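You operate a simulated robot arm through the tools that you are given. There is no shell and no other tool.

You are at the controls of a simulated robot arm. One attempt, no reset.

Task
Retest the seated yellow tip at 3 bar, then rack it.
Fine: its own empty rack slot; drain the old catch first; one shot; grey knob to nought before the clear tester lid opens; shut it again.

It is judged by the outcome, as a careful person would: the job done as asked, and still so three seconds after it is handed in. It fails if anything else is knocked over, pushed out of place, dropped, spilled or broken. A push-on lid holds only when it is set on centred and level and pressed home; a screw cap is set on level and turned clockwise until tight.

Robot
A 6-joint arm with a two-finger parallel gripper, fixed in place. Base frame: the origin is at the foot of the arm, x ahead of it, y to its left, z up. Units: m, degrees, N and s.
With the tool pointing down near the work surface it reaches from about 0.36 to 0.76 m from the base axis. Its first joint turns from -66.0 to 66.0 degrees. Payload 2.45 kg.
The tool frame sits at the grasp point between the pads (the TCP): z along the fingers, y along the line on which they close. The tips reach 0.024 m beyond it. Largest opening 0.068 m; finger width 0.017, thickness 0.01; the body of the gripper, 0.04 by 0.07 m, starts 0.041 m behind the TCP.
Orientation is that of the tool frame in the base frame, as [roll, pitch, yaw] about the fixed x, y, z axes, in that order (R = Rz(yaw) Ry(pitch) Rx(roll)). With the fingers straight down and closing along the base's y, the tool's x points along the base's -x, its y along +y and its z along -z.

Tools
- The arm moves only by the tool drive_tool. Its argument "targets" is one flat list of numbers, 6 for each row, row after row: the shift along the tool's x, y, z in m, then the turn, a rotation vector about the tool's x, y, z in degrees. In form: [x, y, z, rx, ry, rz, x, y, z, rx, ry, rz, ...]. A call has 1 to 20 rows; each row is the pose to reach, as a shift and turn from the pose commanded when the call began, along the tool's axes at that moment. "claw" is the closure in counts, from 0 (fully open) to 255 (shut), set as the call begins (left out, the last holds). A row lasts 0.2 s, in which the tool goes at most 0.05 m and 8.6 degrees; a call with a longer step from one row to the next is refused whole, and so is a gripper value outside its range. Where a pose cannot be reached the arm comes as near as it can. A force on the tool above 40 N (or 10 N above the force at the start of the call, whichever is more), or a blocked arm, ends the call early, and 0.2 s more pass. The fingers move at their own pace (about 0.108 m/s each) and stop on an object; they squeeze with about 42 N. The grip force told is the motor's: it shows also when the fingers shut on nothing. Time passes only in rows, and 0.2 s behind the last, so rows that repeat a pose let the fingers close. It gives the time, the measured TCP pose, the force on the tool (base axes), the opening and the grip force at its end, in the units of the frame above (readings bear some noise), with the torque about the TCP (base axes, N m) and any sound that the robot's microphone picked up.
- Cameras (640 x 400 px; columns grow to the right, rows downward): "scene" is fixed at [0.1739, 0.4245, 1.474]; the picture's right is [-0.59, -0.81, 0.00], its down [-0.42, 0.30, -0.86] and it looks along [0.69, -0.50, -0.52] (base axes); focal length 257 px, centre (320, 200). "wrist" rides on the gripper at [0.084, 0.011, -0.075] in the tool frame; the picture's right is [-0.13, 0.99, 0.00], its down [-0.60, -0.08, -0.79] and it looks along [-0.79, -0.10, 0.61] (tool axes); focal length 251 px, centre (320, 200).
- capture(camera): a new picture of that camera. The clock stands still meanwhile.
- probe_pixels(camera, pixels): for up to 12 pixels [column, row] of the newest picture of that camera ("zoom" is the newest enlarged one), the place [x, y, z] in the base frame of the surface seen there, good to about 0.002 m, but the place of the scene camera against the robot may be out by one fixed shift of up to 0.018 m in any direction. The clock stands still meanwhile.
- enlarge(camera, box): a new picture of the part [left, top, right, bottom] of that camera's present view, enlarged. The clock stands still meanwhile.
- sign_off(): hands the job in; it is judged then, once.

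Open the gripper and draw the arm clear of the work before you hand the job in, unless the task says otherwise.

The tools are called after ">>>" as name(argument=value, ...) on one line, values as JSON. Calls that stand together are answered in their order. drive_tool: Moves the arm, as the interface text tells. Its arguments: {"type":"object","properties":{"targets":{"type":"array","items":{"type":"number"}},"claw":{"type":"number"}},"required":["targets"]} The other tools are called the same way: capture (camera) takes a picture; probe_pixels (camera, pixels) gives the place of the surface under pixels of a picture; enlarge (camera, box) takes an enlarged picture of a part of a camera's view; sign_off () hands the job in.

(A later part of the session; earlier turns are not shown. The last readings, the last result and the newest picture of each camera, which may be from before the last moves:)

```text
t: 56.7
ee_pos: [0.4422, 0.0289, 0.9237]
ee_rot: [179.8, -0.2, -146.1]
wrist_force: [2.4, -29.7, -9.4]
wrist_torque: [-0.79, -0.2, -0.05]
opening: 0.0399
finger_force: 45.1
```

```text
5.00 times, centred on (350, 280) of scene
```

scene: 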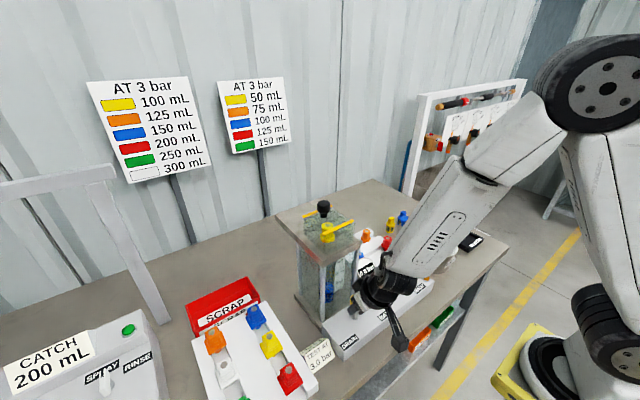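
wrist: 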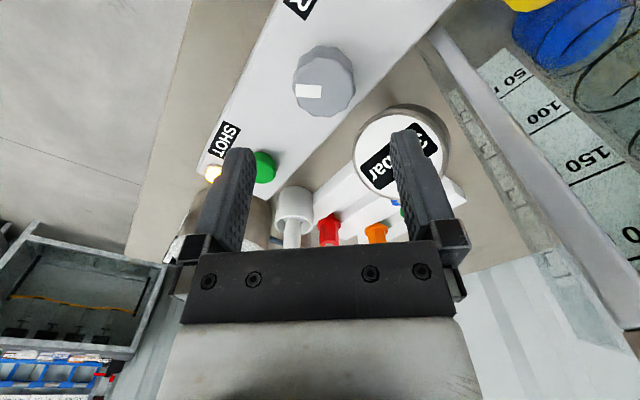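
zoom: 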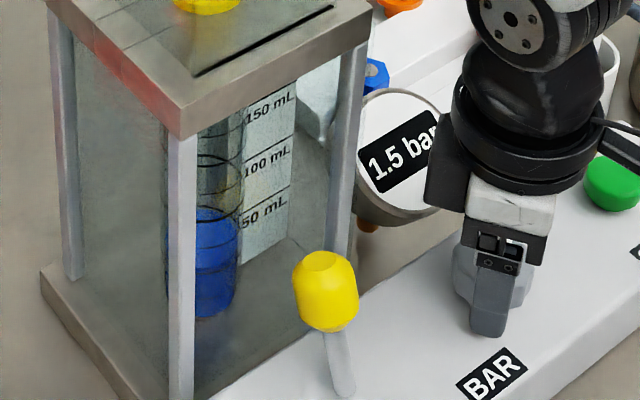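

1.5 bar. Relieve and turn 20° more, then I will regrip.

>>> drive_tool(targets=[0.0011, -0.0017, 0.0005, 0, 0, 0, 0.0011, -0.0017, 0.0005, 0, 0, -5, 0.0011, -0.0017, 0.0005, 0, 0, -10, 0.0011, -0.0017, 0.0005, 0, 0, -15, 0.0011, -0.0017, 0.0005, 0, 0, -20, 0.0011, -0.0017, 0.0005, 0, 0, -20])

>>> drive_tool(targets=[0, 0, 0, 0, 0, 0, 0, 0, 0, 0, 0, 0, 0, 0, -0.02, 0, 0, 0, 0, 0, -0.055, 0, 0, 0], claw=0)

>>> enlarge(camera="scene", box=[310, 240, 430, 320])

>>> enlarge(camera="wrist", box=[270, 60, 370, 160])

```text
t: 58.1
ee_pos: [0.4428, 0.0281, 0.9233]
ee_rot: [179.7, -0.1, -126.1]
wrist_force: [8.2, -2.0, 12.2]
wrist_torque: [-0.27, -0.57, -0.02]
opening: 0.0398
finger_force: 45.0
```

```text
t: 59.1
ee_pos: [0.4435, 0.0269, 0.9774]
ee_rot: [179.6, -0.4, -126.1]
wrist_force: [-0.6, -0.7, 0.7]
wrist_torque: [0.02, 0.0, -0.03]
opening: 0.068
finger_force: 0.1
```

```text
5.00 times, centred on (370, 280) of scene
```

zoom: 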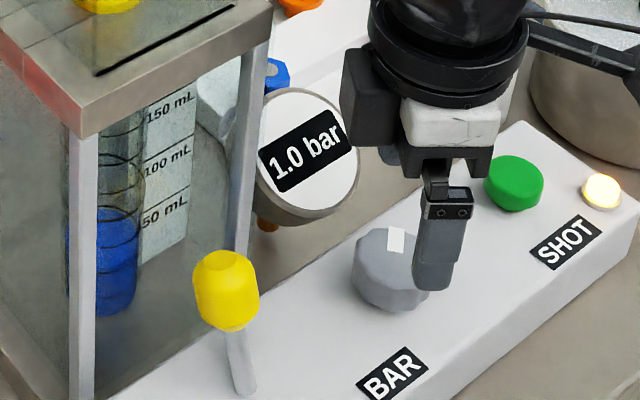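

```text
4.00 times, centred on (320, 110) of wrist
```

zoom: 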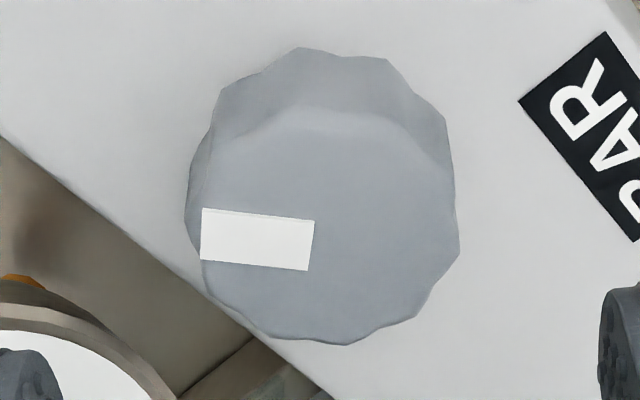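

1.0 bar, knob well centred laterally (zoom col 322). I rotate the open gripper 64° clockwise for the last bite.

>>> drive_tool(targets=[0, 0, 0, 0, 0, 8, 0, 0, 0, 0, 0, 16, 0, 0, 0, 0, 0, 24, 0, 0, 0, 0, 0, 32, 0, 0, 0, 0, 0, 40, 0, 0, 0, 0, 0, 48, 0, 0, 0, 0, 0, 56, 0, 0, 0, 0, 0, 64])

>>> enlarge(camera="wrist", box=[270, 60, 370, 160])

```text
t: 60.9
ee_pos: [0.4427, 0.027, 0.9789]
ee_rot: [-179.9, -0.5, 169.8]
wrist_force: [0.2, 0.0, 0.6]
wrist_torque: [-0.02, -0.01, 0.03]
opening: 0.068
finger_force: 0.1
```

```text
4.00 times, centred on (320, 110) of wrist
```

zoom: 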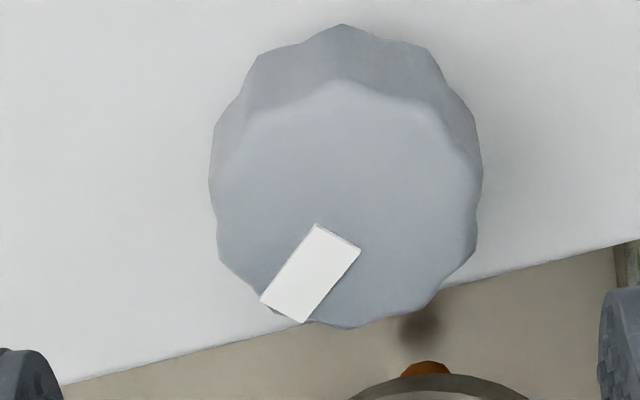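

Knob is ~3.6 mm to the +y_t side; I shift, descend and grip, then turn counter-clockwise toward zero.

>>> drive_tool(targets=[0, 0.0034, 0.02, 0, 0, 0, 0, 0.0034, 0.045, 0, 0, 0, 0, 0.0034, 0.0543, 0, 0, 0])

>>> drive_tool(targets=[0, 0, 0, 0, 0, 0, 0, 0, 0, 0, 0, 0, 0, 0, 0, 0, 0, 0], claw=255)

>>> drive_tool(targets=[0, 0, 0, 0, 0, -6, 0, 0, 0, 0, 0, -12, 0, 0, 0, 0, 0, -18, 0, 0, 0, 0, 0, -24, 0, 0, 0, 0, 0, -24])

>>> enlarge(camera="scene", box=[310, 240, 430, 320])

```text
t: 61.7
ee_pos: [0.4413, 0.0292, 0.9247]
ee_rot: [-179.9, -0.5, 169.9]
wrist_force: [0.2, -0.4, -0.5]
wrist_torque: [-0.01, 0.01, -0.04]
opening: 0.068
finger_force: 0.1
```

```text
t: 62.5
ee_pos: [0.4418, 0.0306, 0.9252]
ee_rot: [-179.9, -0.4, 169.9]
wrist_force: [0.6, 19.2, -6.2]
wrist_torque: [0.5, -0.04, 0.09]
opening: 0.0392
finger_force: 45.2
```

```text
t: 63.7
ee_pos: [0.442, 0.0295, 0.9255]
ee_rot: [179.9, -0.6, -166.1]
wrist_force: [-4.8, -31.4, 19.3]
wrist_torque: [-0.87, 0.53, -0.1]
opening: 0.0389
finger_force: 44.8
```

```text
5.00 times, centred on (370, 280) of scene
```

zoom: 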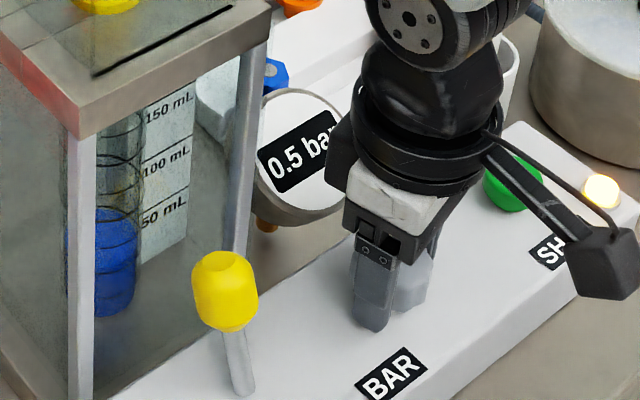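

0.5 bar. Relieve the load and turn 20° more toward zero.

>>> drive_tool(targets=[0.0008, -0.0019, -0.001, 0, 0, 0, 0.0008, -0.0019, -0.001, 0, 0, -5, 0.0008, -0.0019, -0.001, 0, 0, -10, 0.0008, -0.0019, -0.001, 0, 0, -15, 0.0008, -0.0019, -0.001, 0, 0, -20, 0.0008, -0.0019, -0.001, 0, 0, -20])

>>> enlarge(camera="scene", box=[310, 240, 430, 320])

```text
t: 65.1
ee_pos: [0.4407, 0.0287, 0.9247]
ee_rot: [179.8, -0.4, -146.0]
wrist_force: [-0.9, -18.4, 3.3]
wrist_torque: [-0.75, 0.19, -0.05]
opening: 0.0388
finger_force: 44.8
```

```text
5.00 times, centred on (370, 280) of scene
```

zoom: 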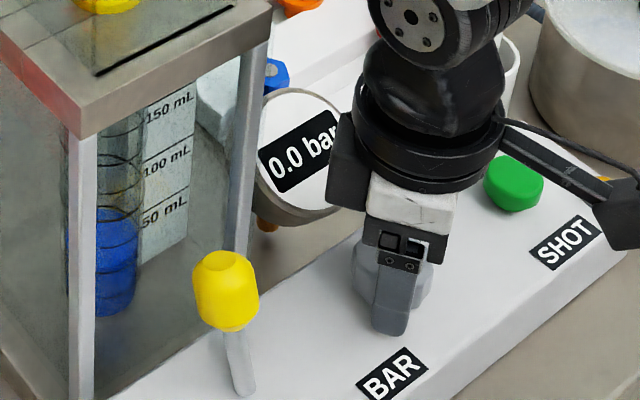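

Gauge reads 0.0. I release, lift, and confirm the pointer and amber lamp are as at the start.

>>> drive_tool(targets=[0, 0, 0, 0, 0, 0, 0, 0, 0, 0, 0, 0, 0, 0, -0.02, 0, 0, 0, 0, 0, -0.06, 0, 0, 0, 0, 0, -0.1, 0, 0, 0], claw=0)

>>> enlarge(camera="scene", box=[310, 240, 430, 320])

>>> capture(camera="wrist")

>>> probe_pixels(camera="zoom", pixels=[[385, 235], [380, 225], [390, 245]])

```text
t: 66.3
ee_pos: [0.4439, 0.0269, 1.024]
ee_rot: [179.7, -0.5, -146.0]
wrist_force: [-0.5, -0.1, 0.2]
wrist_torque: [-0.01, 0.03, -0.01]
opening: 0.0678
finger_force: 0.0
```

```text
5.00 times, centred on (370, 280) of scene
```

zoom: 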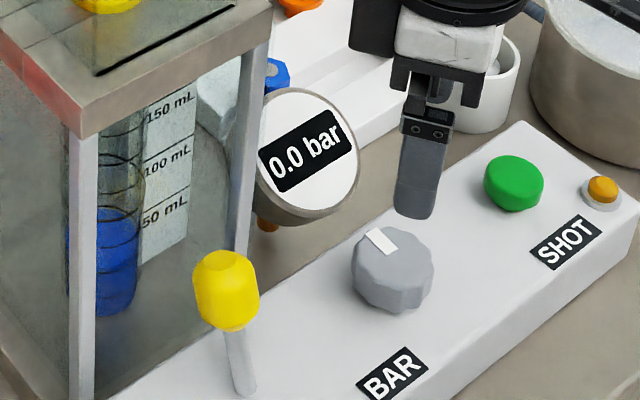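

```text
taken
```

wrist: 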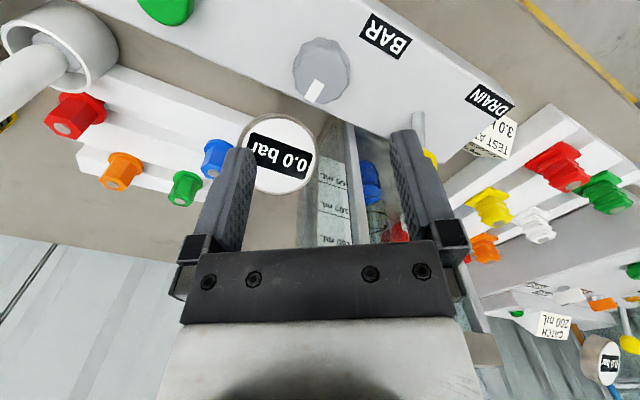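

```text
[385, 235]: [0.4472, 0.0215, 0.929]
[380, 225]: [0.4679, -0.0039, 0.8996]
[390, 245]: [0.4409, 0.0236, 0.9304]
```

Gauge 0.0 and amber lamp off (scene zoom 600,190). I square the tool back to neutral to compare the pointer with its initial angle.

>>> drive_tool(targets=[0, 0, 0, 0, 0, 7, 0, 0, 0, 0, 0, 14, 0, 0, 0, 0, 0, 21, 0, 0, 0, 0, 0, 28, 0, 0, 0, 0, 0, 34, 0, 0, 0, 0, 0, 34])

>>> capture(camera="wrist")

>>> enlarge(camera="wrist", box=[270, 30, 370, 120])

>>> probe_pixels(camera="zoom", pixels=[[320, 300], [320, 340], [325, 280]])

```text
t: 67.7
ee_pos: [0.4427, 0.0287, 1.0244]
ee_rot: [180.0, -0.5, 179.8]
wrist_force: [0.9, 0.8, 0.1]
wrist_torque: [0.01, 0.0, 0.0]
opening: 0.0678
finger_force: 0.0
```

```text
taken
```

wrist: 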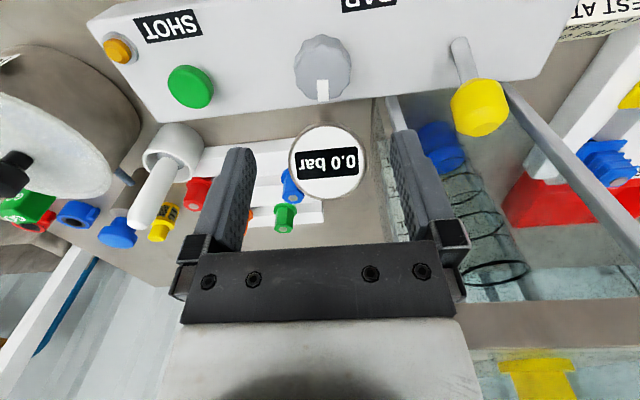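

```text
4.44 times, centred on (320, 75) of wrist
```

zoom: 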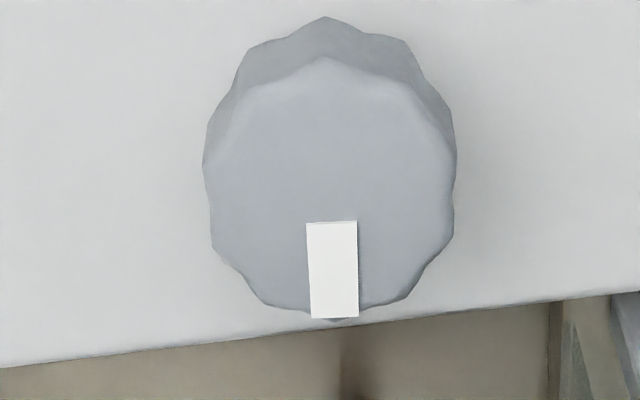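

```text
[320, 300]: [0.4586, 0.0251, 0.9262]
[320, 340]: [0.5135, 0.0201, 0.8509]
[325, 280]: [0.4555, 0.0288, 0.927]
```

The pointer is ~6° clockwise of its initial angle, so to be sure of a true nought I regrip and turn it that last bit counter-clockwise.

>>> drive_tool(targets=[0, 0.0016, 0.04, 0, 0, 0, 0, 0.0016, 0.08, 0, 0, 0, 0, 0.0016, 0.0995, 0, 0, 0])

>>> drive_tool(targets=[0, 0, 0, 0, 0, 0, 0, 0, 0, 0, 0, 0, 0, 0, 0, 0, 0, 0], claw=255)

>>> drive_tool(targets=[0, 0, 0, 0, 0, -3, 0, 0, 0, 0, 0, -6, 0, 0, 0, 0, 0, -8, 0, 0, 0, 0, 0, -8])

>>> drive_tool(targets=[0, 0, 0, 0, 0, 0, 0, 0, 0, 0, 0, 0, 0, 0, -0.02, 0, 0, 0, 0, 0, -0.06, 0, 0, 0, 0, 0, -0.1, 0, 0, 0], claw=0)

>>> capture(camera="wrist")

>>> enlarge(camera="wrist", box=[270, 30, 370, 120])

```text
t: 68.5
ee_pos: [0.4421, 0.0304, 0.9225]
ee_rot: [179.9, -0.5, 179.9]
wrist_force: [-0.9, -0.6, 0.3]
wrist_torque: [-0.01, 0.0, -0.01]
opening: 0.0683
finger_force: 0.1
```

```text
t: 69.3
ee_pos: [0.4434, 0.0301, 0.9239]
ee_rot: [180.0, -0.6, 179.9]
wrist_force: [2.3, -12.2, -10.8]
wrist_torque: [-0.27, -0.65, -0.03]
opening: 0.0395
finger_force: 45.4
```

```text
t: 70.3
ee_pos: [0.4421, 0.0288, 0.9239]
ee_rot: [179.9, -0.7, -172.1]
wrist_force: [6.4, -26.1, -29.4]
wrist_torque: [-0.04, 0.17, -0.08]
opening: 0.0397
finger_force: 44.9
```

```text
t: 71.5
ee_pos: [0.4448, 0.0315, 1.0239]
ee_rot: [179.9, -0.4, -171.9]
wrist_force: [-0.3, 1.2, -0.2]
wrist_torque: [0.01, 0.04, -0.01]
opening: 0.0681
finger_force: 0.0
```

```text
taken
```

wrist: 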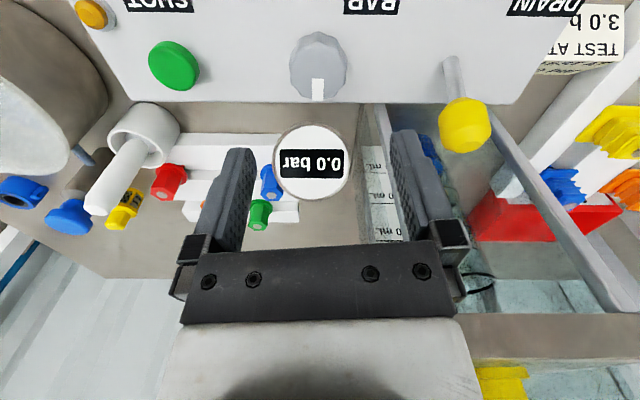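

```text
4.44 times, centred on (320, 75) of wrist
```

zoom: 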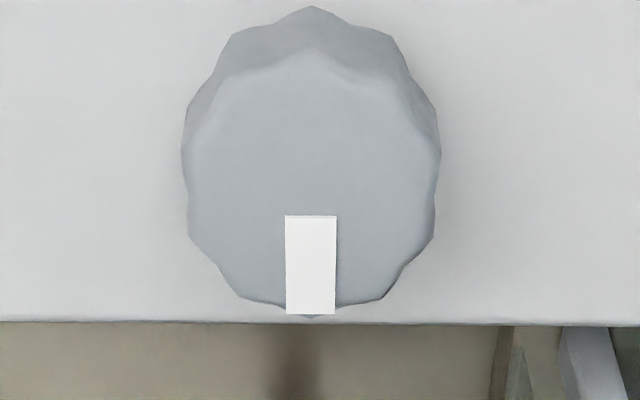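

The pointer is now square to the panel edge: true zero, gauge 0.0. I go straight up clear of the deck and over in front of the lid to inspect it.

>>> drive_tool(targets=[0, 0, -0.05, 0, 0, 4, 0, 0, -0.1, 0, 0, 8, 0, 0, -0.15, 0, 0, 8, 0, 0, -0.2, 0, 0, 8, 0, 0, -0.24, 0, 0, 8])

>>> drive_tool(targets=[0.005, 0.04, 0, 0, 0, 0, 0.01, 0.08, 0, 0, 0, 0, 0.02, 0.11, 0, 0, 0, 0])

>>> capture(camera="wrist")

>>> enlarge(camera="wrist", box=[230, 60, 410, 245])

```text
t: 72.7
ee_pos: [0.4461, 0.0303, 1.2654]
ee_rot: [-180.0, -0.5, 179.9]
wrist_force: [-0.4, -0.3, -0.2]
wrist_torque: [0.0, -0.01, 0.01]
opening: 0.0679
finger_force: 0.1
```

```text
t: 73.5
ee_pos: [0.4265, 0.1419, 1.2649]
ee_rot: [179.9, -0.5, 179.9]
wrist_force: [-0.3, -0.8, 1.6]
wrist_torque: [0.0, 0.04, -0.02]
opening: 0.0681
finger_force: 0.2
```

```text
taken
```

wrist: 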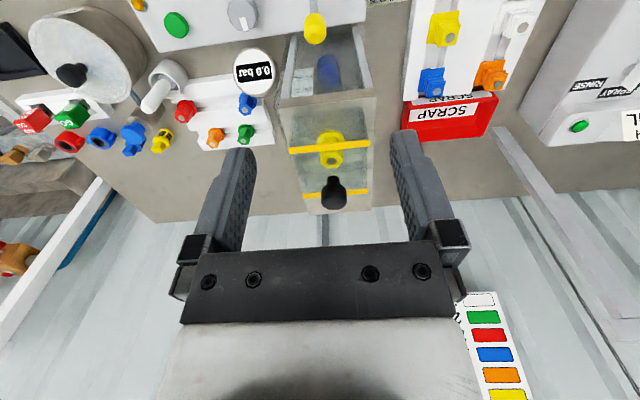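

```text
2.16 times, centred on (320, 152) of wrist
```

zoom: 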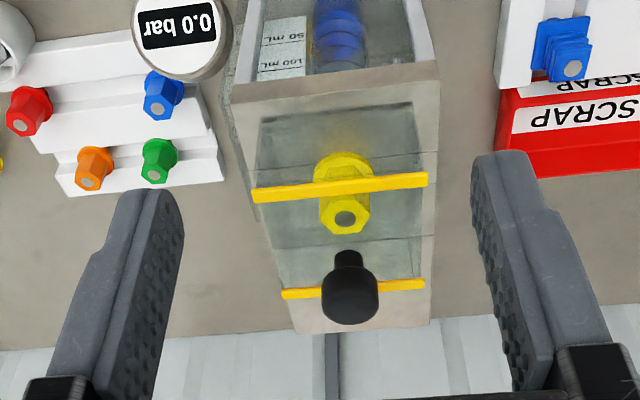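

I probe the lid's bars, knob and deck edges from this view.

>>> probe_pixels(camera="zoom", pixels=[[260, 194], [422, 180], [288, 294], [420, 284], [350, 262], [350, 310], [345, 218], [300, 325], [425, 315], [330, 283], [390, 305], [245, 96]])

>>> enlarge(camera="wrist", box=[280, 110, 380, 215])

>>> probe_pixels(camera="zoom", pixels=[[60, 150], [330, 190], [300, 160], [350, 265], [350, 330], [150, 320], [450, 310], [160, 370], [300, 290], [400, 290], [330, 230], [200, 380]])

```text
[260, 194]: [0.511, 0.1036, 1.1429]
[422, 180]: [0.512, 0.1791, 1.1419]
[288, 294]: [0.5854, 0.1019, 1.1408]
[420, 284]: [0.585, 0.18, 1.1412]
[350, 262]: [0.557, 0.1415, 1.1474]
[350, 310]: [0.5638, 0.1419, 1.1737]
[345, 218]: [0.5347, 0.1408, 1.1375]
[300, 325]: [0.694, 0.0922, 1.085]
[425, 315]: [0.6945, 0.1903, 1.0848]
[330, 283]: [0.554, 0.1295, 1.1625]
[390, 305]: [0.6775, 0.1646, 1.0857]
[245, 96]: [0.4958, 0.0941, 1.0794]
```

```text
3.81 times, centred on (330, 162) of wrist
```

zoom: 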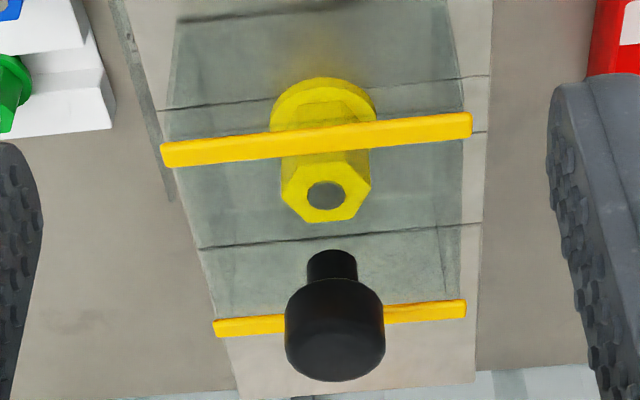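

```text
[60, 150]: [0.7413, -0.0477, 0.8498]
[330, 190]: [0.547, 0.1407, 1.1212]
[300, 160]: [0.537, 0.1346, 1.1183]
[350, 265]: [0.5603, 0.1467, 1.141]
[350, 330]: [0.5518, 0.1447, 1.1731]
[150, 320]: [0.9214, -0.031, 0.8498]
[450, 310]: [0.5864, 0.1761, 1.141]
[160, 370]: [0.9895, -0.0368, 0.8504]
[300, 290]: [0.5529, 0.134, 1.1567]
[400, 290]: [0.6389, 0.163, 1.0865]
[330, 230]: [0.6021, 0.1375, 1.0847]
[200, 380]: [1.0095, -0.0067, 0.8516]
```

Lid spans x 0.511–0.585, y 0.103–0.18, top z 1.142; its knob is at about (0.565,0.1415) with top 1.174, and a free deck area extends behind to x 0.694. I move above the knob.

>>> drive_tool(targets=[-0.035, 0, 0, 0, -0.5, 0, -0.07, 0, 0.01, 0, -0.5, 0, -0.105, 0, 0.02, 0, -0.5, 0, -0.1385, 0, 0.03, 0, -0.5, 0])

>>> capture(camera="wrist")

>>> enlarge(camera="scene", box=[260, 150, 400, 260])

```text
t: 74.5
ee_pos: [0.5632, 0.1405, 1.2351]
ee_rot: [179.9, 0.1, -179.9]
wrist_force: [-0.3, 0.2, -0.5]
wrist_torque: [0.0, 0.01, 0.0]
opening: 0.0681
finger_force: 0.1
```

```text
taken
```

wrist: 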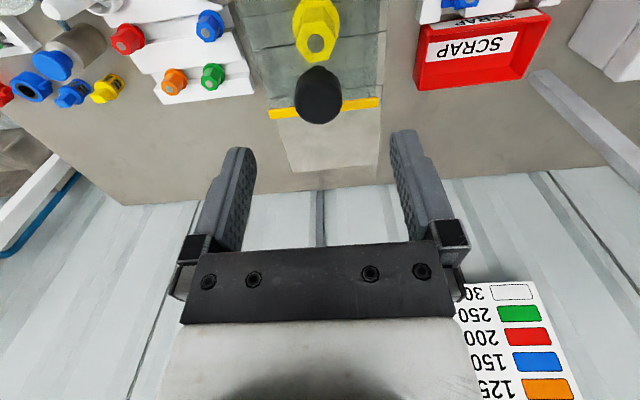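

```text
3.64 times, centred on (330, 205) of scene
```

zoom: 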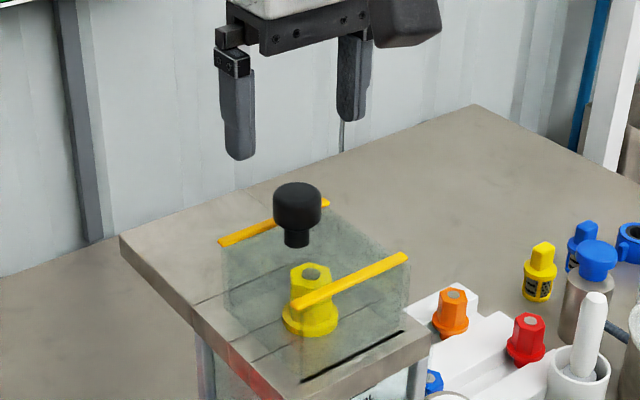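

I probe the knob top around wrist (318,100) for its precise centre relative to my axis (expected at (320,106)).

>>> enlarge(camera="wrist", box=[260, 50, 380, 150])

>>> probe_pixels(camera="zoom", pixels=[[310, 200], [310, 240], [310, 280], [195, 220], [425, 220], [310, 150], [310, 100], [310, 295], [230, 180], [390, 180]])

```text
4.00 times, centred on (320, 100) of wrist
```

zoom: 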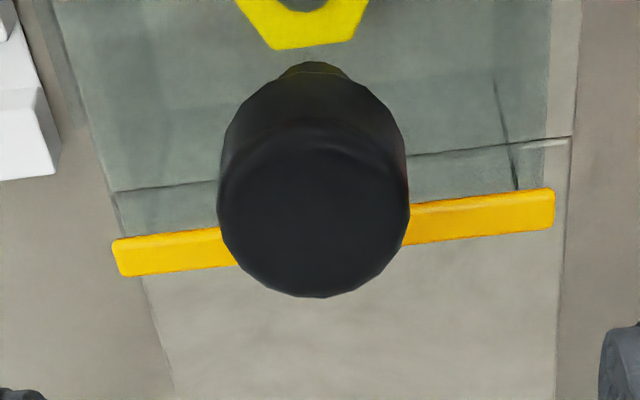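

```text
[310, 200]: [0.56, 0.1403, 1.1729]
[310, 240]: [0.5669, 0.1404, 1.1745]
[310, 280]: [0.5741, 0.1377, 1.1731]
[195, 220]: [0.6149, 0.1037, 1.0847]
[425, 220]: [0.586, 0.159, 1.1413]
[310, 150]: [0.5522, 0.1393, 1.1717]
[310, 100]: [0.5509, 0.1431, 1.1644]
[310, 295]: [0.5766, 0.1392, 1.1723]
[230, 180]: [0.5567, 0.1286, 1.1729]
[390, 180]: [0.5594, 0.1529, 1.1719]
```

Knob centre ≈(0.563,0.1407), matching my position. I descend so the tips stay ~3 mm above the lid top and grip the knob.

>>> drive_tool(targets=[0, 0, 0.03, 0, 0, 0, 0, 0, 0.055, 0, 0, 0, 0, 0, 0.0645, 0, 0, 0])

>>> drive_tool(targets=[0, 0, 0, 0, 0, 0, 0, 0, 0, 0, 0, 0, 0, 0, 0, 0, 0, 0], claw=255)

>>> capture(camera="wrist")

>>> enlarge(camera="scene", box=[260, 150, 400, 260])

```text
t: 75.3
ee_pos: [0.5623, 0.1399, 1.17]
ee_rot: [-180.0, 0.0, 179.9]
wrist_force: [-0.1, -0.7, 0.1]
wrist_torque: [0.01, 0.0, 0.0]
opening: 0.0677
finger_force: 0.1
```

```text
t: 76.1
ee_pos: [0.5619, 0.1397, 1.1708]
ee_rot: [-180.0, -0.1, -180.0]
wrist_force: [0.5, 3.2, -4.5]
wrist_torque: [0.07, -0.29, 0.01]
opening: 0.0294
finger_force: 43.2
```

```text
taken
```

wrist: 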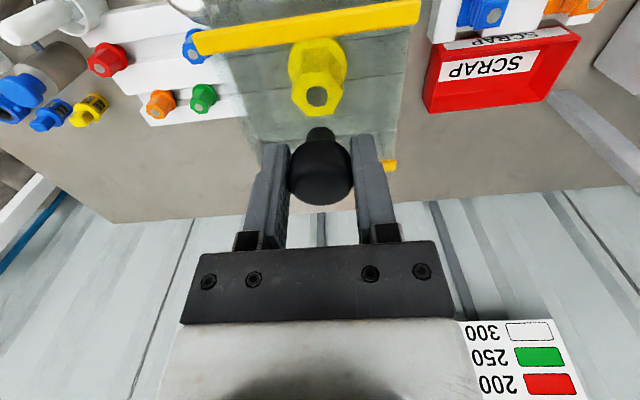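

```text
3.64 times, centred on (330, 205) of scene
```

zoom: 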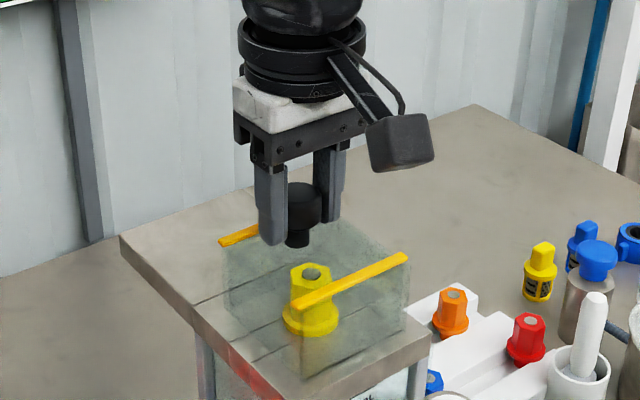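

Knob gripped (0.029 m). I test a 3 mm lift while watching the force to learn how the lid opens.

>>> drive_tool(targets=[0, 0, -0.001, 0, 0, 0, 0, 0, -0.002, 0, 0, 0, 0, 0, -0.003, 0, 0, 0])

>>> enlarge(camera="scene", box=[280, 200, 380, 260])

```text
t: 76.9
ee_pos: [0.5624, 0.1402, 1.1706]
ee_rot: [179.9, -0.4, 179.9]
wrist_force: [-2.5, -0.8, -29.4]
wrist_torque: [0.01, -0.4, -0.03]
opening: 0.0295
finger_force: 43.4
```

```text
6.40 times, centred on (330, 230) of scene
```

zoom: 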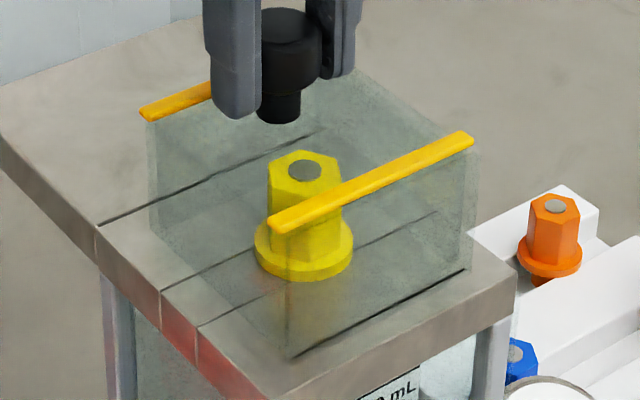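

Lifting is blocked (−29 N with no rise), so the lid seems to slide. I return to level and try a gentle rearward (+x) slide.

>>> drive_tool(targets=[0, 0, 0.003, 0, 0, 0, 0, 0, 0.003, 0, 0, 0, -0.002, 0, 0.003, 0, 0, 0, -0.004, 0, 0.003, 0, 0, 0, -0.006, 0, 0.003, 0, 0, 0, -0.008, 0, 0.003, 0, 0, 0])

>>> enlarge(camera="scene", box=[280, 200, 380, 260])

```text
t: 78.3
ee_pos: [0.5727, 0.1404, 1.1717]
ee_rot: [180.0, 0.3, 179.9]
wrist_force: [0.0, -8.9, 6.7]
wrist_torque: [-0.08, 0.08, 0.01]
opening: 0.0296
finger_force: 43.1
```

```text
6.40 times, centred on (330, 230) of scene
```

zoom: 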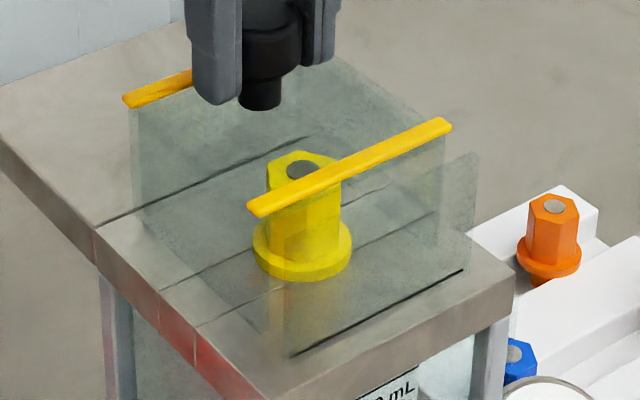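

It slides rearward freely, leaving a fixed front pane. I continue the slide in steps.

>>> drive_tool(targets=[-0.01, 0, 0, 0, 0, 0, -0.02, 0, 0, 0, 0, 0, -0.03, 0, 0, 0, 0, 0, -0.04, 0, 0, 0, 0, 0, -0.05, 0, 0, 0, 0, 0, -0.06, 0, 0, 0, 0, 0])

>>> enlarge(camera="scene", box=[260, 180, 380, 260])

>>> capture(camera="wrist")

```text
t: 79.7
ee_pos: [0.6319, 0.1398, 1.1716]
ee_rot: [180.0, 0.3, 179.9]
wrist_force: [-1.0, -14.8, 25.7]
wrist_torque: [-0.31, -0.05, -0.12]
opening: 0.0294
finger_force: 43.9
```

```text
5.00 times, centred on (320, 220) of scene
```

zoom: 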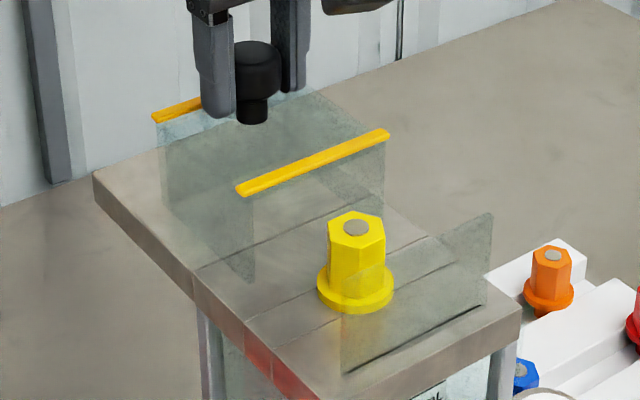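

```text
taken
```

wrist: 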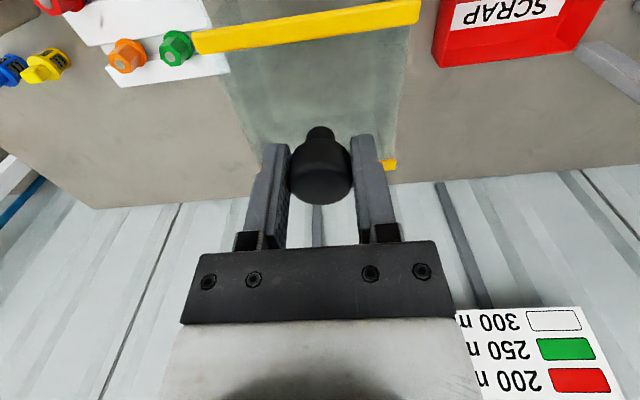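

Lid has moved 70 mm; I relieve the 25 N vertical load a little and slide it on toward its rear stop.

>>> drive_tool(targets=[0, -0.0008, -0.002, 0, 0, 0, -0.008, -0.0008, -0.002, 0, 0, 0, -0.016, -0.0008, -0.002, 0, 0, 0, -0.022, -0.0008, -0.002, 0, 0, 0])

>>> enlarge(camera="scene", box=[260, 180, 380, 260])

```text
t: 80.7
ee_pos: [0.652, 0.1396, 1.1716]
ee_rot: [179.9, -0.2, 180.0]
wrist_force: [0.1, -1.6, 4.2]
wrist_torque: [-0.25, -0.24, -0.09]
opening: 0.0293
finger_force: 43.1
```

```text
5.00 times, centred on (320, 220) of scene
```

zoom: 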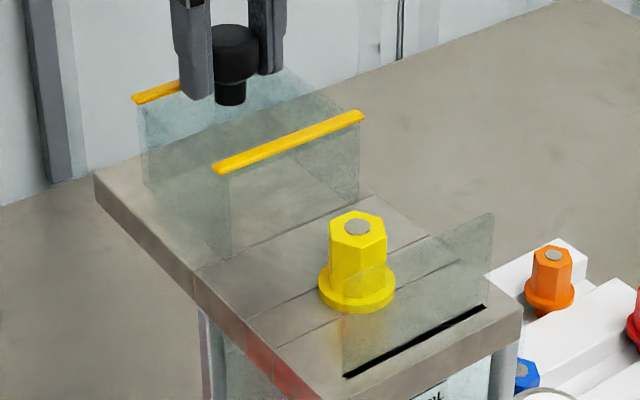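

Lid is open by ~90 mm. I release its knob and rise.

>>> drive_tool(targets=[0, 0, 0, 0, 0, 0, 0, 0, 0, 0, 0, 0, 0, 0, -0.03, 0, 0, 0, 0, 0, -0.07, 0, 0, 0, 0, 0, -0.085, 0, 0, 0], claw=0)

>>> drive_tool(targets=[0.04, 0, 0, 0, 0, 0, 0.08, 0, 0, 0, 0, 0, 0.11, 0, 0, 0, 0, 0])

>>> capture(camera="wrist")

>>> enlarge(camera="wrist", box=[260, 0, 400, 120])

>>> enlarge(camera="scene", box=[260, 180, 380, 260])

```text
t: 81.9
ee_pos: [0.6517, 0.1394, 1.2545]
ee_rot: [-180.0, 0.0, 179.9]
wrist_force: [0.1, 0.6, 0.0]
wrist_torque: [0.02, 0.01, -0.04]
opening: 0.0679
finger_force: 0.1
```

```text
t: 82.7
ee_pos: [0.5435, 0.1381, 1.2548]
ee_rot: [180.0, 0.1, 180.0]
wrist_force: [0.5, 0.4, 0.5]
wrist_torque: [0.05, 0.04, -0.03]
opening: 0.0679
finger_force: 0.1
```

```text
taken
```

wrist: 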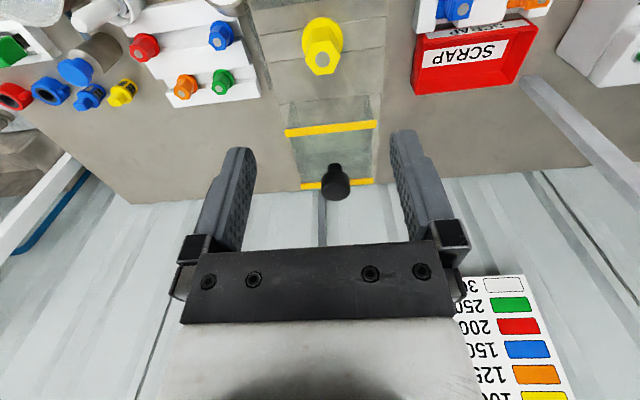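

```text
3.33 times, centred on (330, 60) of wrist
```

zoom: 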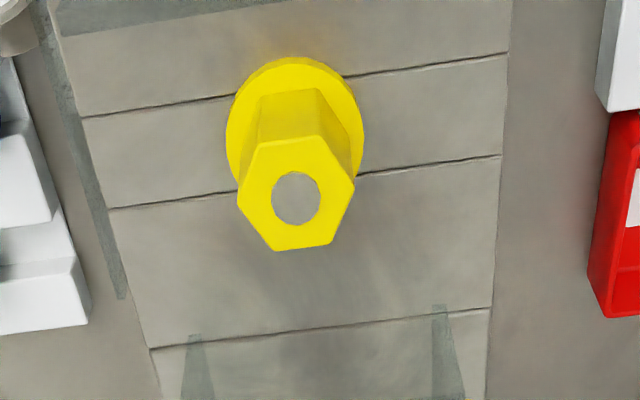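

```text
5.00 times, centred on (320, 220) of scene
```

zoom: 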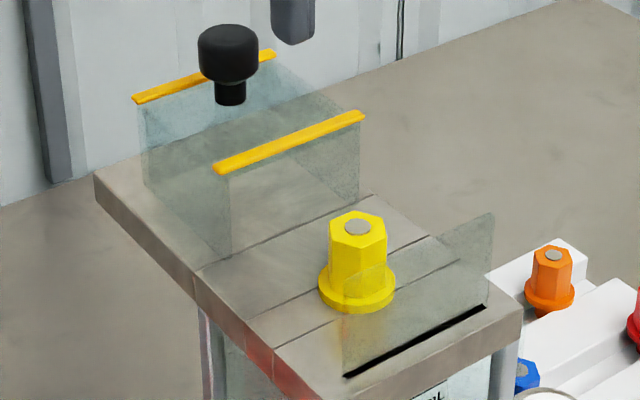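

The tip is exposed; its hex has corners toward ±y, so I'll grip with a 30° yaw across flats. I probe it for centre and heights.

>>> probe_pixels(camera="zoom", pixels=[[250, 195], [340, 190], [296, 160], [300, 240], [240, 120], [350, 110], [295, 70], [296, 200], [150, 180], [420, 200], [300, 300], [275, 243]])

>>> enlarge(camera="wrist", box=[295, 10, 350, 80])

```text
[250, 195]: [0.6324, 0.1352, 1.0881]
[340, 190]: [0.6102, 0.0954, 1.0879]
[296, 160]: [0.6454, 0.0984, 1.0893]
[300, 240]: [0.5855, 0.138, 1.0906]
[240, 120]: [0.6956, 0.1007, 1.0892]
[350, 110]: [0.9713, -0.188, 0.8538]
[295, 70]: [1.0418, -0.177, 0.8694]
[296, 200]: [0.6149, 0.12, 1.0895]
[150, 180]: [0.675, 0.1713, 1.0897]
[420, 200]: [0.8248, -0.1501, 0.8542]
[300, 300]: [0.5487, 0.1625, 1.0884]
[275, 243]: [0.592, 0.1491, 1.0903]
```

```text
5.71 times, centred on (322, 45) of wrist
```

zoom: 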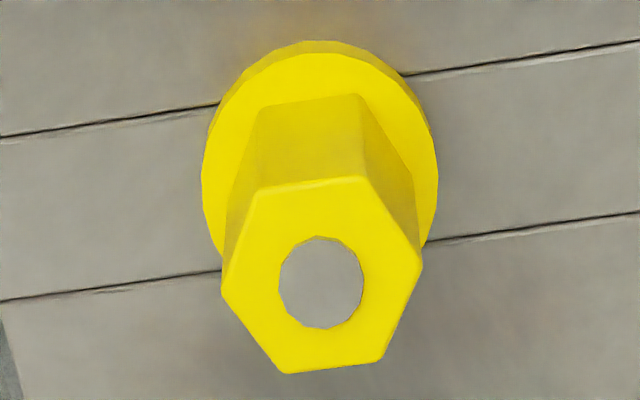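

Those probes hit the scene zoom; the newest zoom is now the wrist close-up, so I probe the tip there.

>>> probe_pixels(camera="zoom", pixels=[[235, 285], [410, 265], [310, 195], [330, 355], [320, 280], [225, 180], [425, 170], [320, 55], [310, 150], [100, 200], [320, 90], [255, 235]])

```text
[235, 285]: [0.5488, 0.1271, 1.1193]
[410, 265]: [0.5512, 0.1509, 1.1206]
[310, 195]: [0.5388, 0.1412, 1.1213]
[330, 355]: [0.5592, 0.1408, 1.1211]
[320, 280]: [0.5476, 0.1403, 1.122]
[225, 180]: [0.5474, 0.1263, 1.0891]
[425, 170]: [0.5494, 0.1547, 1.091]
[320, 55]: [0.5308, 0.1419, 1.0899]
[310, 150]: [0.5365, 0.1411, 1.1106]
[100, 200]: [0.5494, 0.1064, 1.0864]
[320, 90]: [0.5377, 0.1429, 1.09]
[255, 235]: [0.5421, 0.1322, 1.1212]
```

Tip centre ≈(0.548,0.140), across flats ≈0.0235, top z 1.121, flange top 1.09. I yaw +30°, align, and come down partway to check.

>>> drive_tool(targets=[-0.0015, 0.0006, 0, 0, 0, 7.5, -0.003, 0.0013, 0, 0, 0, 15, -0.0045, 0.0019, 0.02, 0, 0, 22.5, -0.0045, 0.0019, 0.06, 0, 0, 30, -0.0045, 0.0019, 0.085, 0, 0, 30])

>>> capture(camera="wrist")

>>> enlarge(camera="wrist", box=[270, 60, 370, 160])

```text
t: 83.9
ee_pos: [0.5476, 0.1419, 1.1706]
ee_rot: [-179.9, 0.0, 149.9]
wrist_force: [-0.1, 0.3, 0.1]
wrist_torque: [-0.02, -0.02, 0.01]
opening: 0.068
finger_force: 0.1
```

```text
taken
```

wrist: 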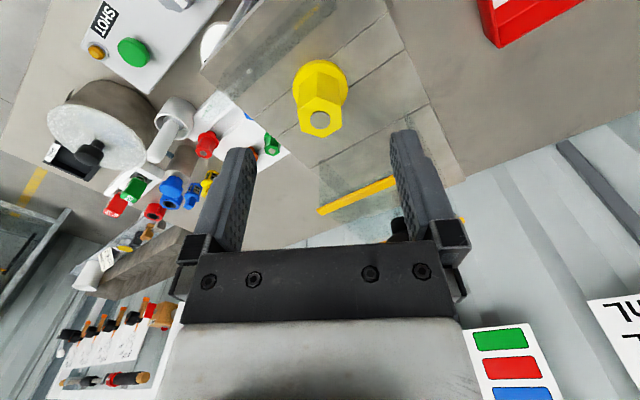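

```text
4.00 times, centred on (320, 110) of wrist
```

zoom: 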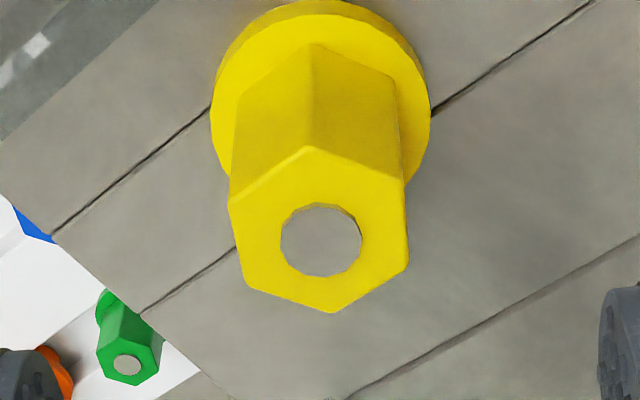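

Hex is centred (zoom 320,237) with flats facing the pads. I descend to z≈1.117 and close.

>>> drive_tool(targets=[0, 0, 0.02, 0, 0, 0, 0, 0, 0.042, 0, 0, 0, 0, 0, 0.053, 0, 0, 0])

>>> drive_tool(targets=[0, 0, 0, 0, 0, 0, 0, 0, 0, 0, 0, 0, 0, 0, 0, 0, 0, 0], claw=255)

>>> capture(camera="wrist")

>>> enlarge(camera="scene", box=[260, 180, 380, 260])

```text
t: 84.7
ee_pos: [0.5492, 0.1423, 1.1175]
ee_rot: [180.0, 0.0, 149.9]
wrist_force: [0.0, 0.0, 0.5]
wrist_torque: [-0.04, 0.01, -0.03]
opening: 0.0683
finger_force: 0.0
```

```text
t: 85.5
ee_pos: [0.5487, 0.1423, 1.1181]
ee_rot: [180.0, 0.1, 149.8]
wrist_force: [0.3, 0.0, 0.2]
wrist_torque: [-0.01, 0.0, -0.05]
opening: 0.024
finger_force: 40.2
```

```text
taken
```

wrist: 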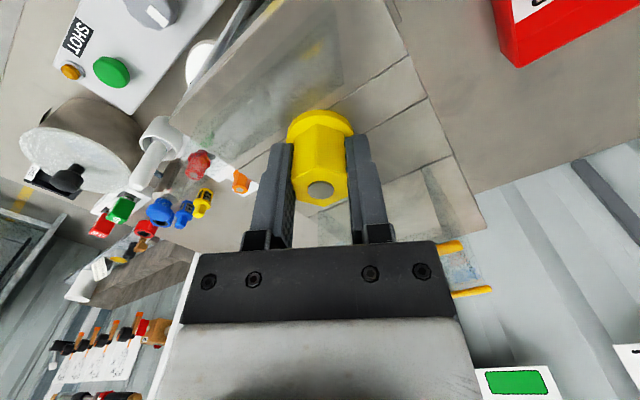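

```text
5.00 times, centred on (320, 220) of scene
```

zoom: 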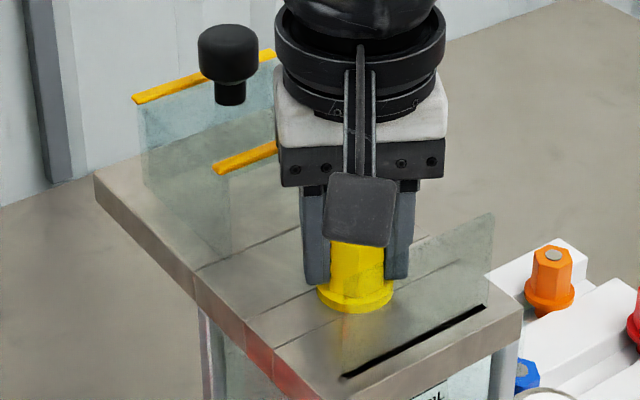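

Gripped across flats at 0.024 m with hardly any side load. I lift straight up slowly.

>>> drive_tool(targets=[0, 0, -0.002, 0, 0, 0, 0, 0, -0.005, 0, 0, 0, 0, 0, -0.01, 0, 0, 0, 0, 0, -0.015, 0, 0, 0])

>>> enlarge(camera="scene", box=[260, 180, 380, 260])

```text
t: 86.5
ee_pos: [0.5496, 0.1408, 1.1322]
ee_rot: [179.9, -0.1, 150.0]
wrist_force: [0.9, 0.1, -0.6]
wrist_torque: [-0.04, 0.04, -0.02]
opening: 0.0241
finger_force: 39.9
```

```text
5.00 times, centred on (320, 220) of scene
```

zoom: 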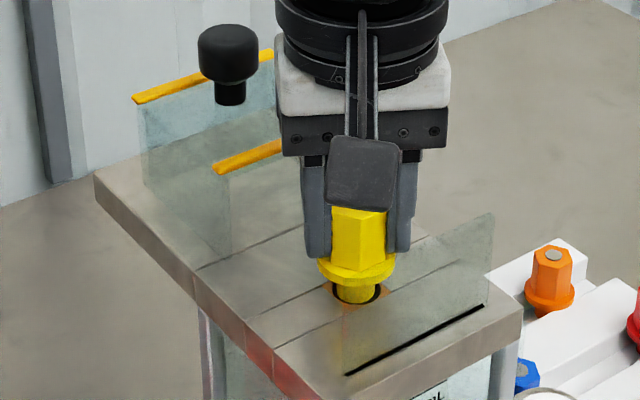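

The tip came out cleanly with its stem showing (scene zoom 355,290). I lift clear and carry it over the rack's empty front seat.

>>> drive_tool(targets=[0, 0, -0.04, 0, 0, 0, 0, 0, -0.085, 0, 0, 0, -0.026, -0.0296, -0.09, 0, 0, 0, -0.052, -0.0593, -0.09, 0, 0, 0, -0.078, -0.0889, -0.09, 0, 0, 0, -0.1041, -0.1185, -0.09, 0, 0, 0, -0.1301, -0.1482, -0.09, 0, 0, 0, -0.1561, -0.1778, -0.09, 0, 0, 0])

>>> capture(camera="wrist")

>>> capture(camera="scene")

```text
t: 88.3
ee_pos: [0.5936, -0.0922, 1.2239]
ee_rot: [-180.0, 0.0, 150.0]
wrist_force: [0.0, -0.2, 0.4]
wrist_torque: [0.02, 0.0, 0.02]
opening: 0.0241
finger_force: 40.6
```

```text
taken
```

wrist: 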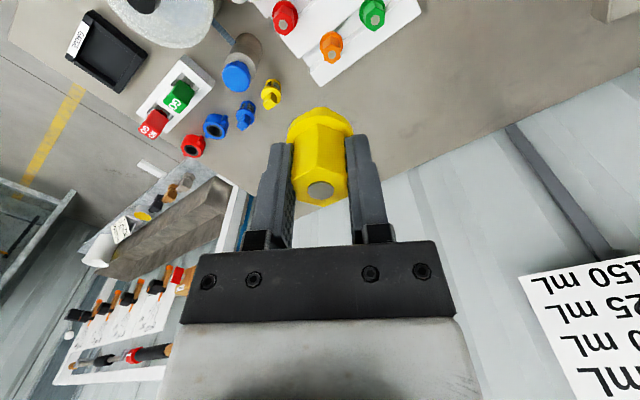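

```text
taken
```

scene: 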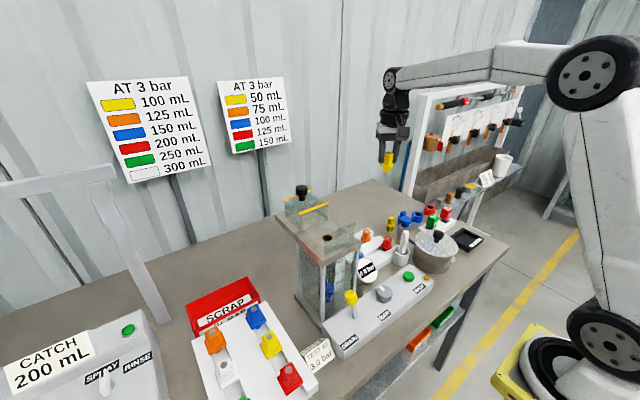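

The tip hangs well from the gripper. I zoom the scene on the rack around (385,245) to verify the empty seat.

>>> enlarge(camera="scene", box=[345, 205, 425, 275])

>>> probe_pixels(camera="zoom", pixels=[[160, 235], [350, 290], [260, 250], [230, 240], [180, 330], [70, 300], [300, 245], [150, 180], [345, 230], [250, 215], [250, 300], [130, 290]])

```text
5.71 times, centred on (385, 240) of scene
```

zoom: 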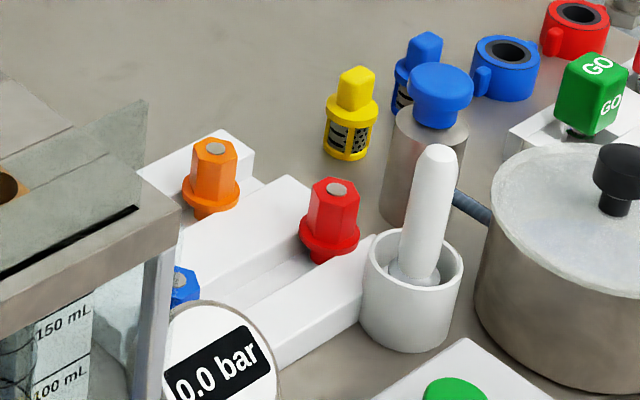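

```text
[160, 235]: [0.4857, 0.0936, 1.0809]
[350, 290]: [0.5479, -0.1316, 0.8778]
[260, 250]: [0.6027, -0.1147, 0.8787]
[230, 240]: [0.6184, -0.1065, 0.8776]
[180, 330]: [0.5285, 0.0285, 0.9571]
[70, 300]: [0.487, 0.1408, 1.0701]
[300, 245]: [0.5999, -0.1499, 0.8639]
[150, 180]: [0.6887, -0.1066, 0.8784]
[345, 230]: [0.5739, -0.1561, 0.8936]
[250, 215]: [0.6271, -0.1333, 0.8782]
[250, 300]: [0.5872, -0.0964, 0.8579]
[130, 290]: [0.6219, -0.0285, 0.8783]
```

The front groove spans about x 0.580–0.607 between red and blue; target (0.5945,−0.091), release at TCP z≈0.906. I lower to z 1.0 first and check.

>>> drive_tool(targets=[0, 0, 0.05, 0, 0, 0, 0, 0, 0.1, 0, 0, 0, 0, 0, 0.15, 0, 0, 0, 0, 0, 0.2, 0, 0, 0, 0, 0, 0.224, 0, 0, 0])

>>> capture(camera="wrist")

>>> enlarge(camera="scene", box=[335, 190, 435, 280])

>>> drive_tool(targets=[0, 0, 0, 0, 0, 0])

```text
t: 89.5
ee_pos: [0.5945, -0.0911, 0.9988]
ee_rot: [180.0, 0.0, 149.8]
wrist_force: [-0.2, 0.5, 0.2]
wrist_torque: [-0.02, -0.03, -0.03]
opening: 0.024
finger_force: 40.4
```

```text
taken
```

wrist: 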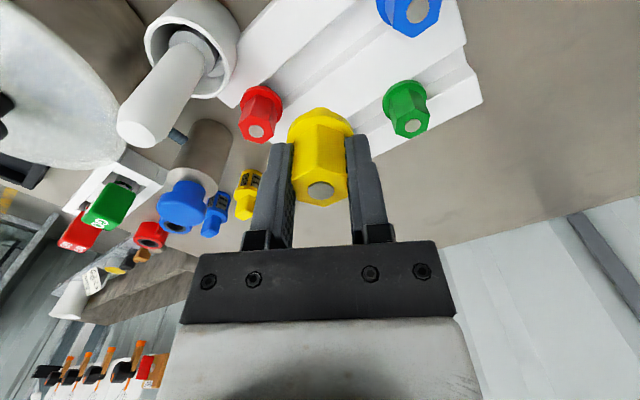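

```text
4.44 times, centred on (385, 235) of scene
```

zoom: 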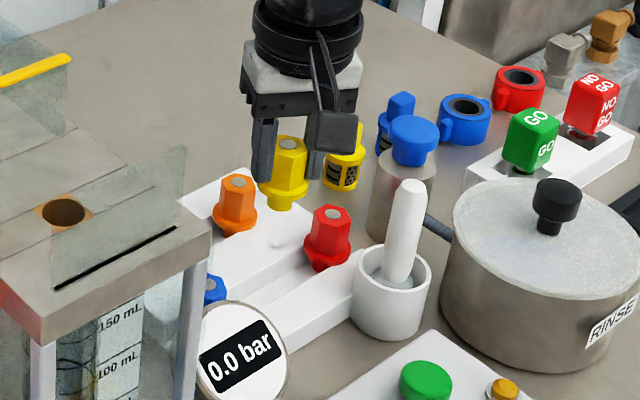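

```text
t: 89.9
ee_pos: [0.5941, -0.0914, 0.9989]
ee_rot: [180.0, -0.1, 150.0]
wrist_force: [0.2, 1.2, -0.1]
wrist_torque: [-0.01, -0.01, 0.02]
opening: 0.0243
finger_force: 40.6
```

I probe the neighbouring studs (red, blue, green) and the held tip from this view to verify the seat midpoint.

>>> probe_pixels(camera="wrist", pixels=[[256, 131], [416, 12], [411, 126], [320, 190], [300, 95], [330, 30], [345, 45], [310, 60], [350, 100], [320, 20], [280, 60], [390, 40]])

>>> enlarge(camera="wrist", box=[220, 0, 500, 160])

```text
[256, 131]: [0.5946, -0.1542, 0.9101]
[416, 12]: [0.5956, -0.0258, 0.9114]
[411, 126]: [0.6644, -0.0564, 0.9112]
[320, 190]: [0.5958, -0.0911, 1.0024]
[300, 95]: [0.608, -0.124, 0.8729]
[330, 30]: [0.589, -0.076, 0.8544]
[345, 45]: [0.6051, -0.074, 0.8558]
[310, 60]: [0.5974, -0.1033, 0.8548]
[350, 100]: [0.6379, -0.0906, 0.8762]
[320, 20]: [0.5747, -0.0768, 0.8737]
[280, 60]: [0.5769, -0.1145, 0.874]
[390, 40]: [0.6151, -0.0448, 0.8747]
```

```text
2.29 times, centred on (360, 80) of wrist
```

zoom: 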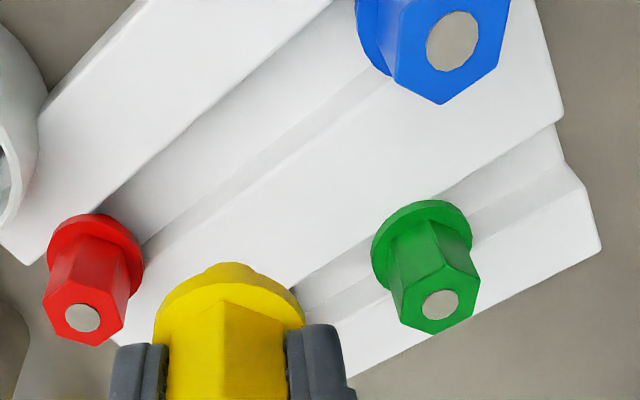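

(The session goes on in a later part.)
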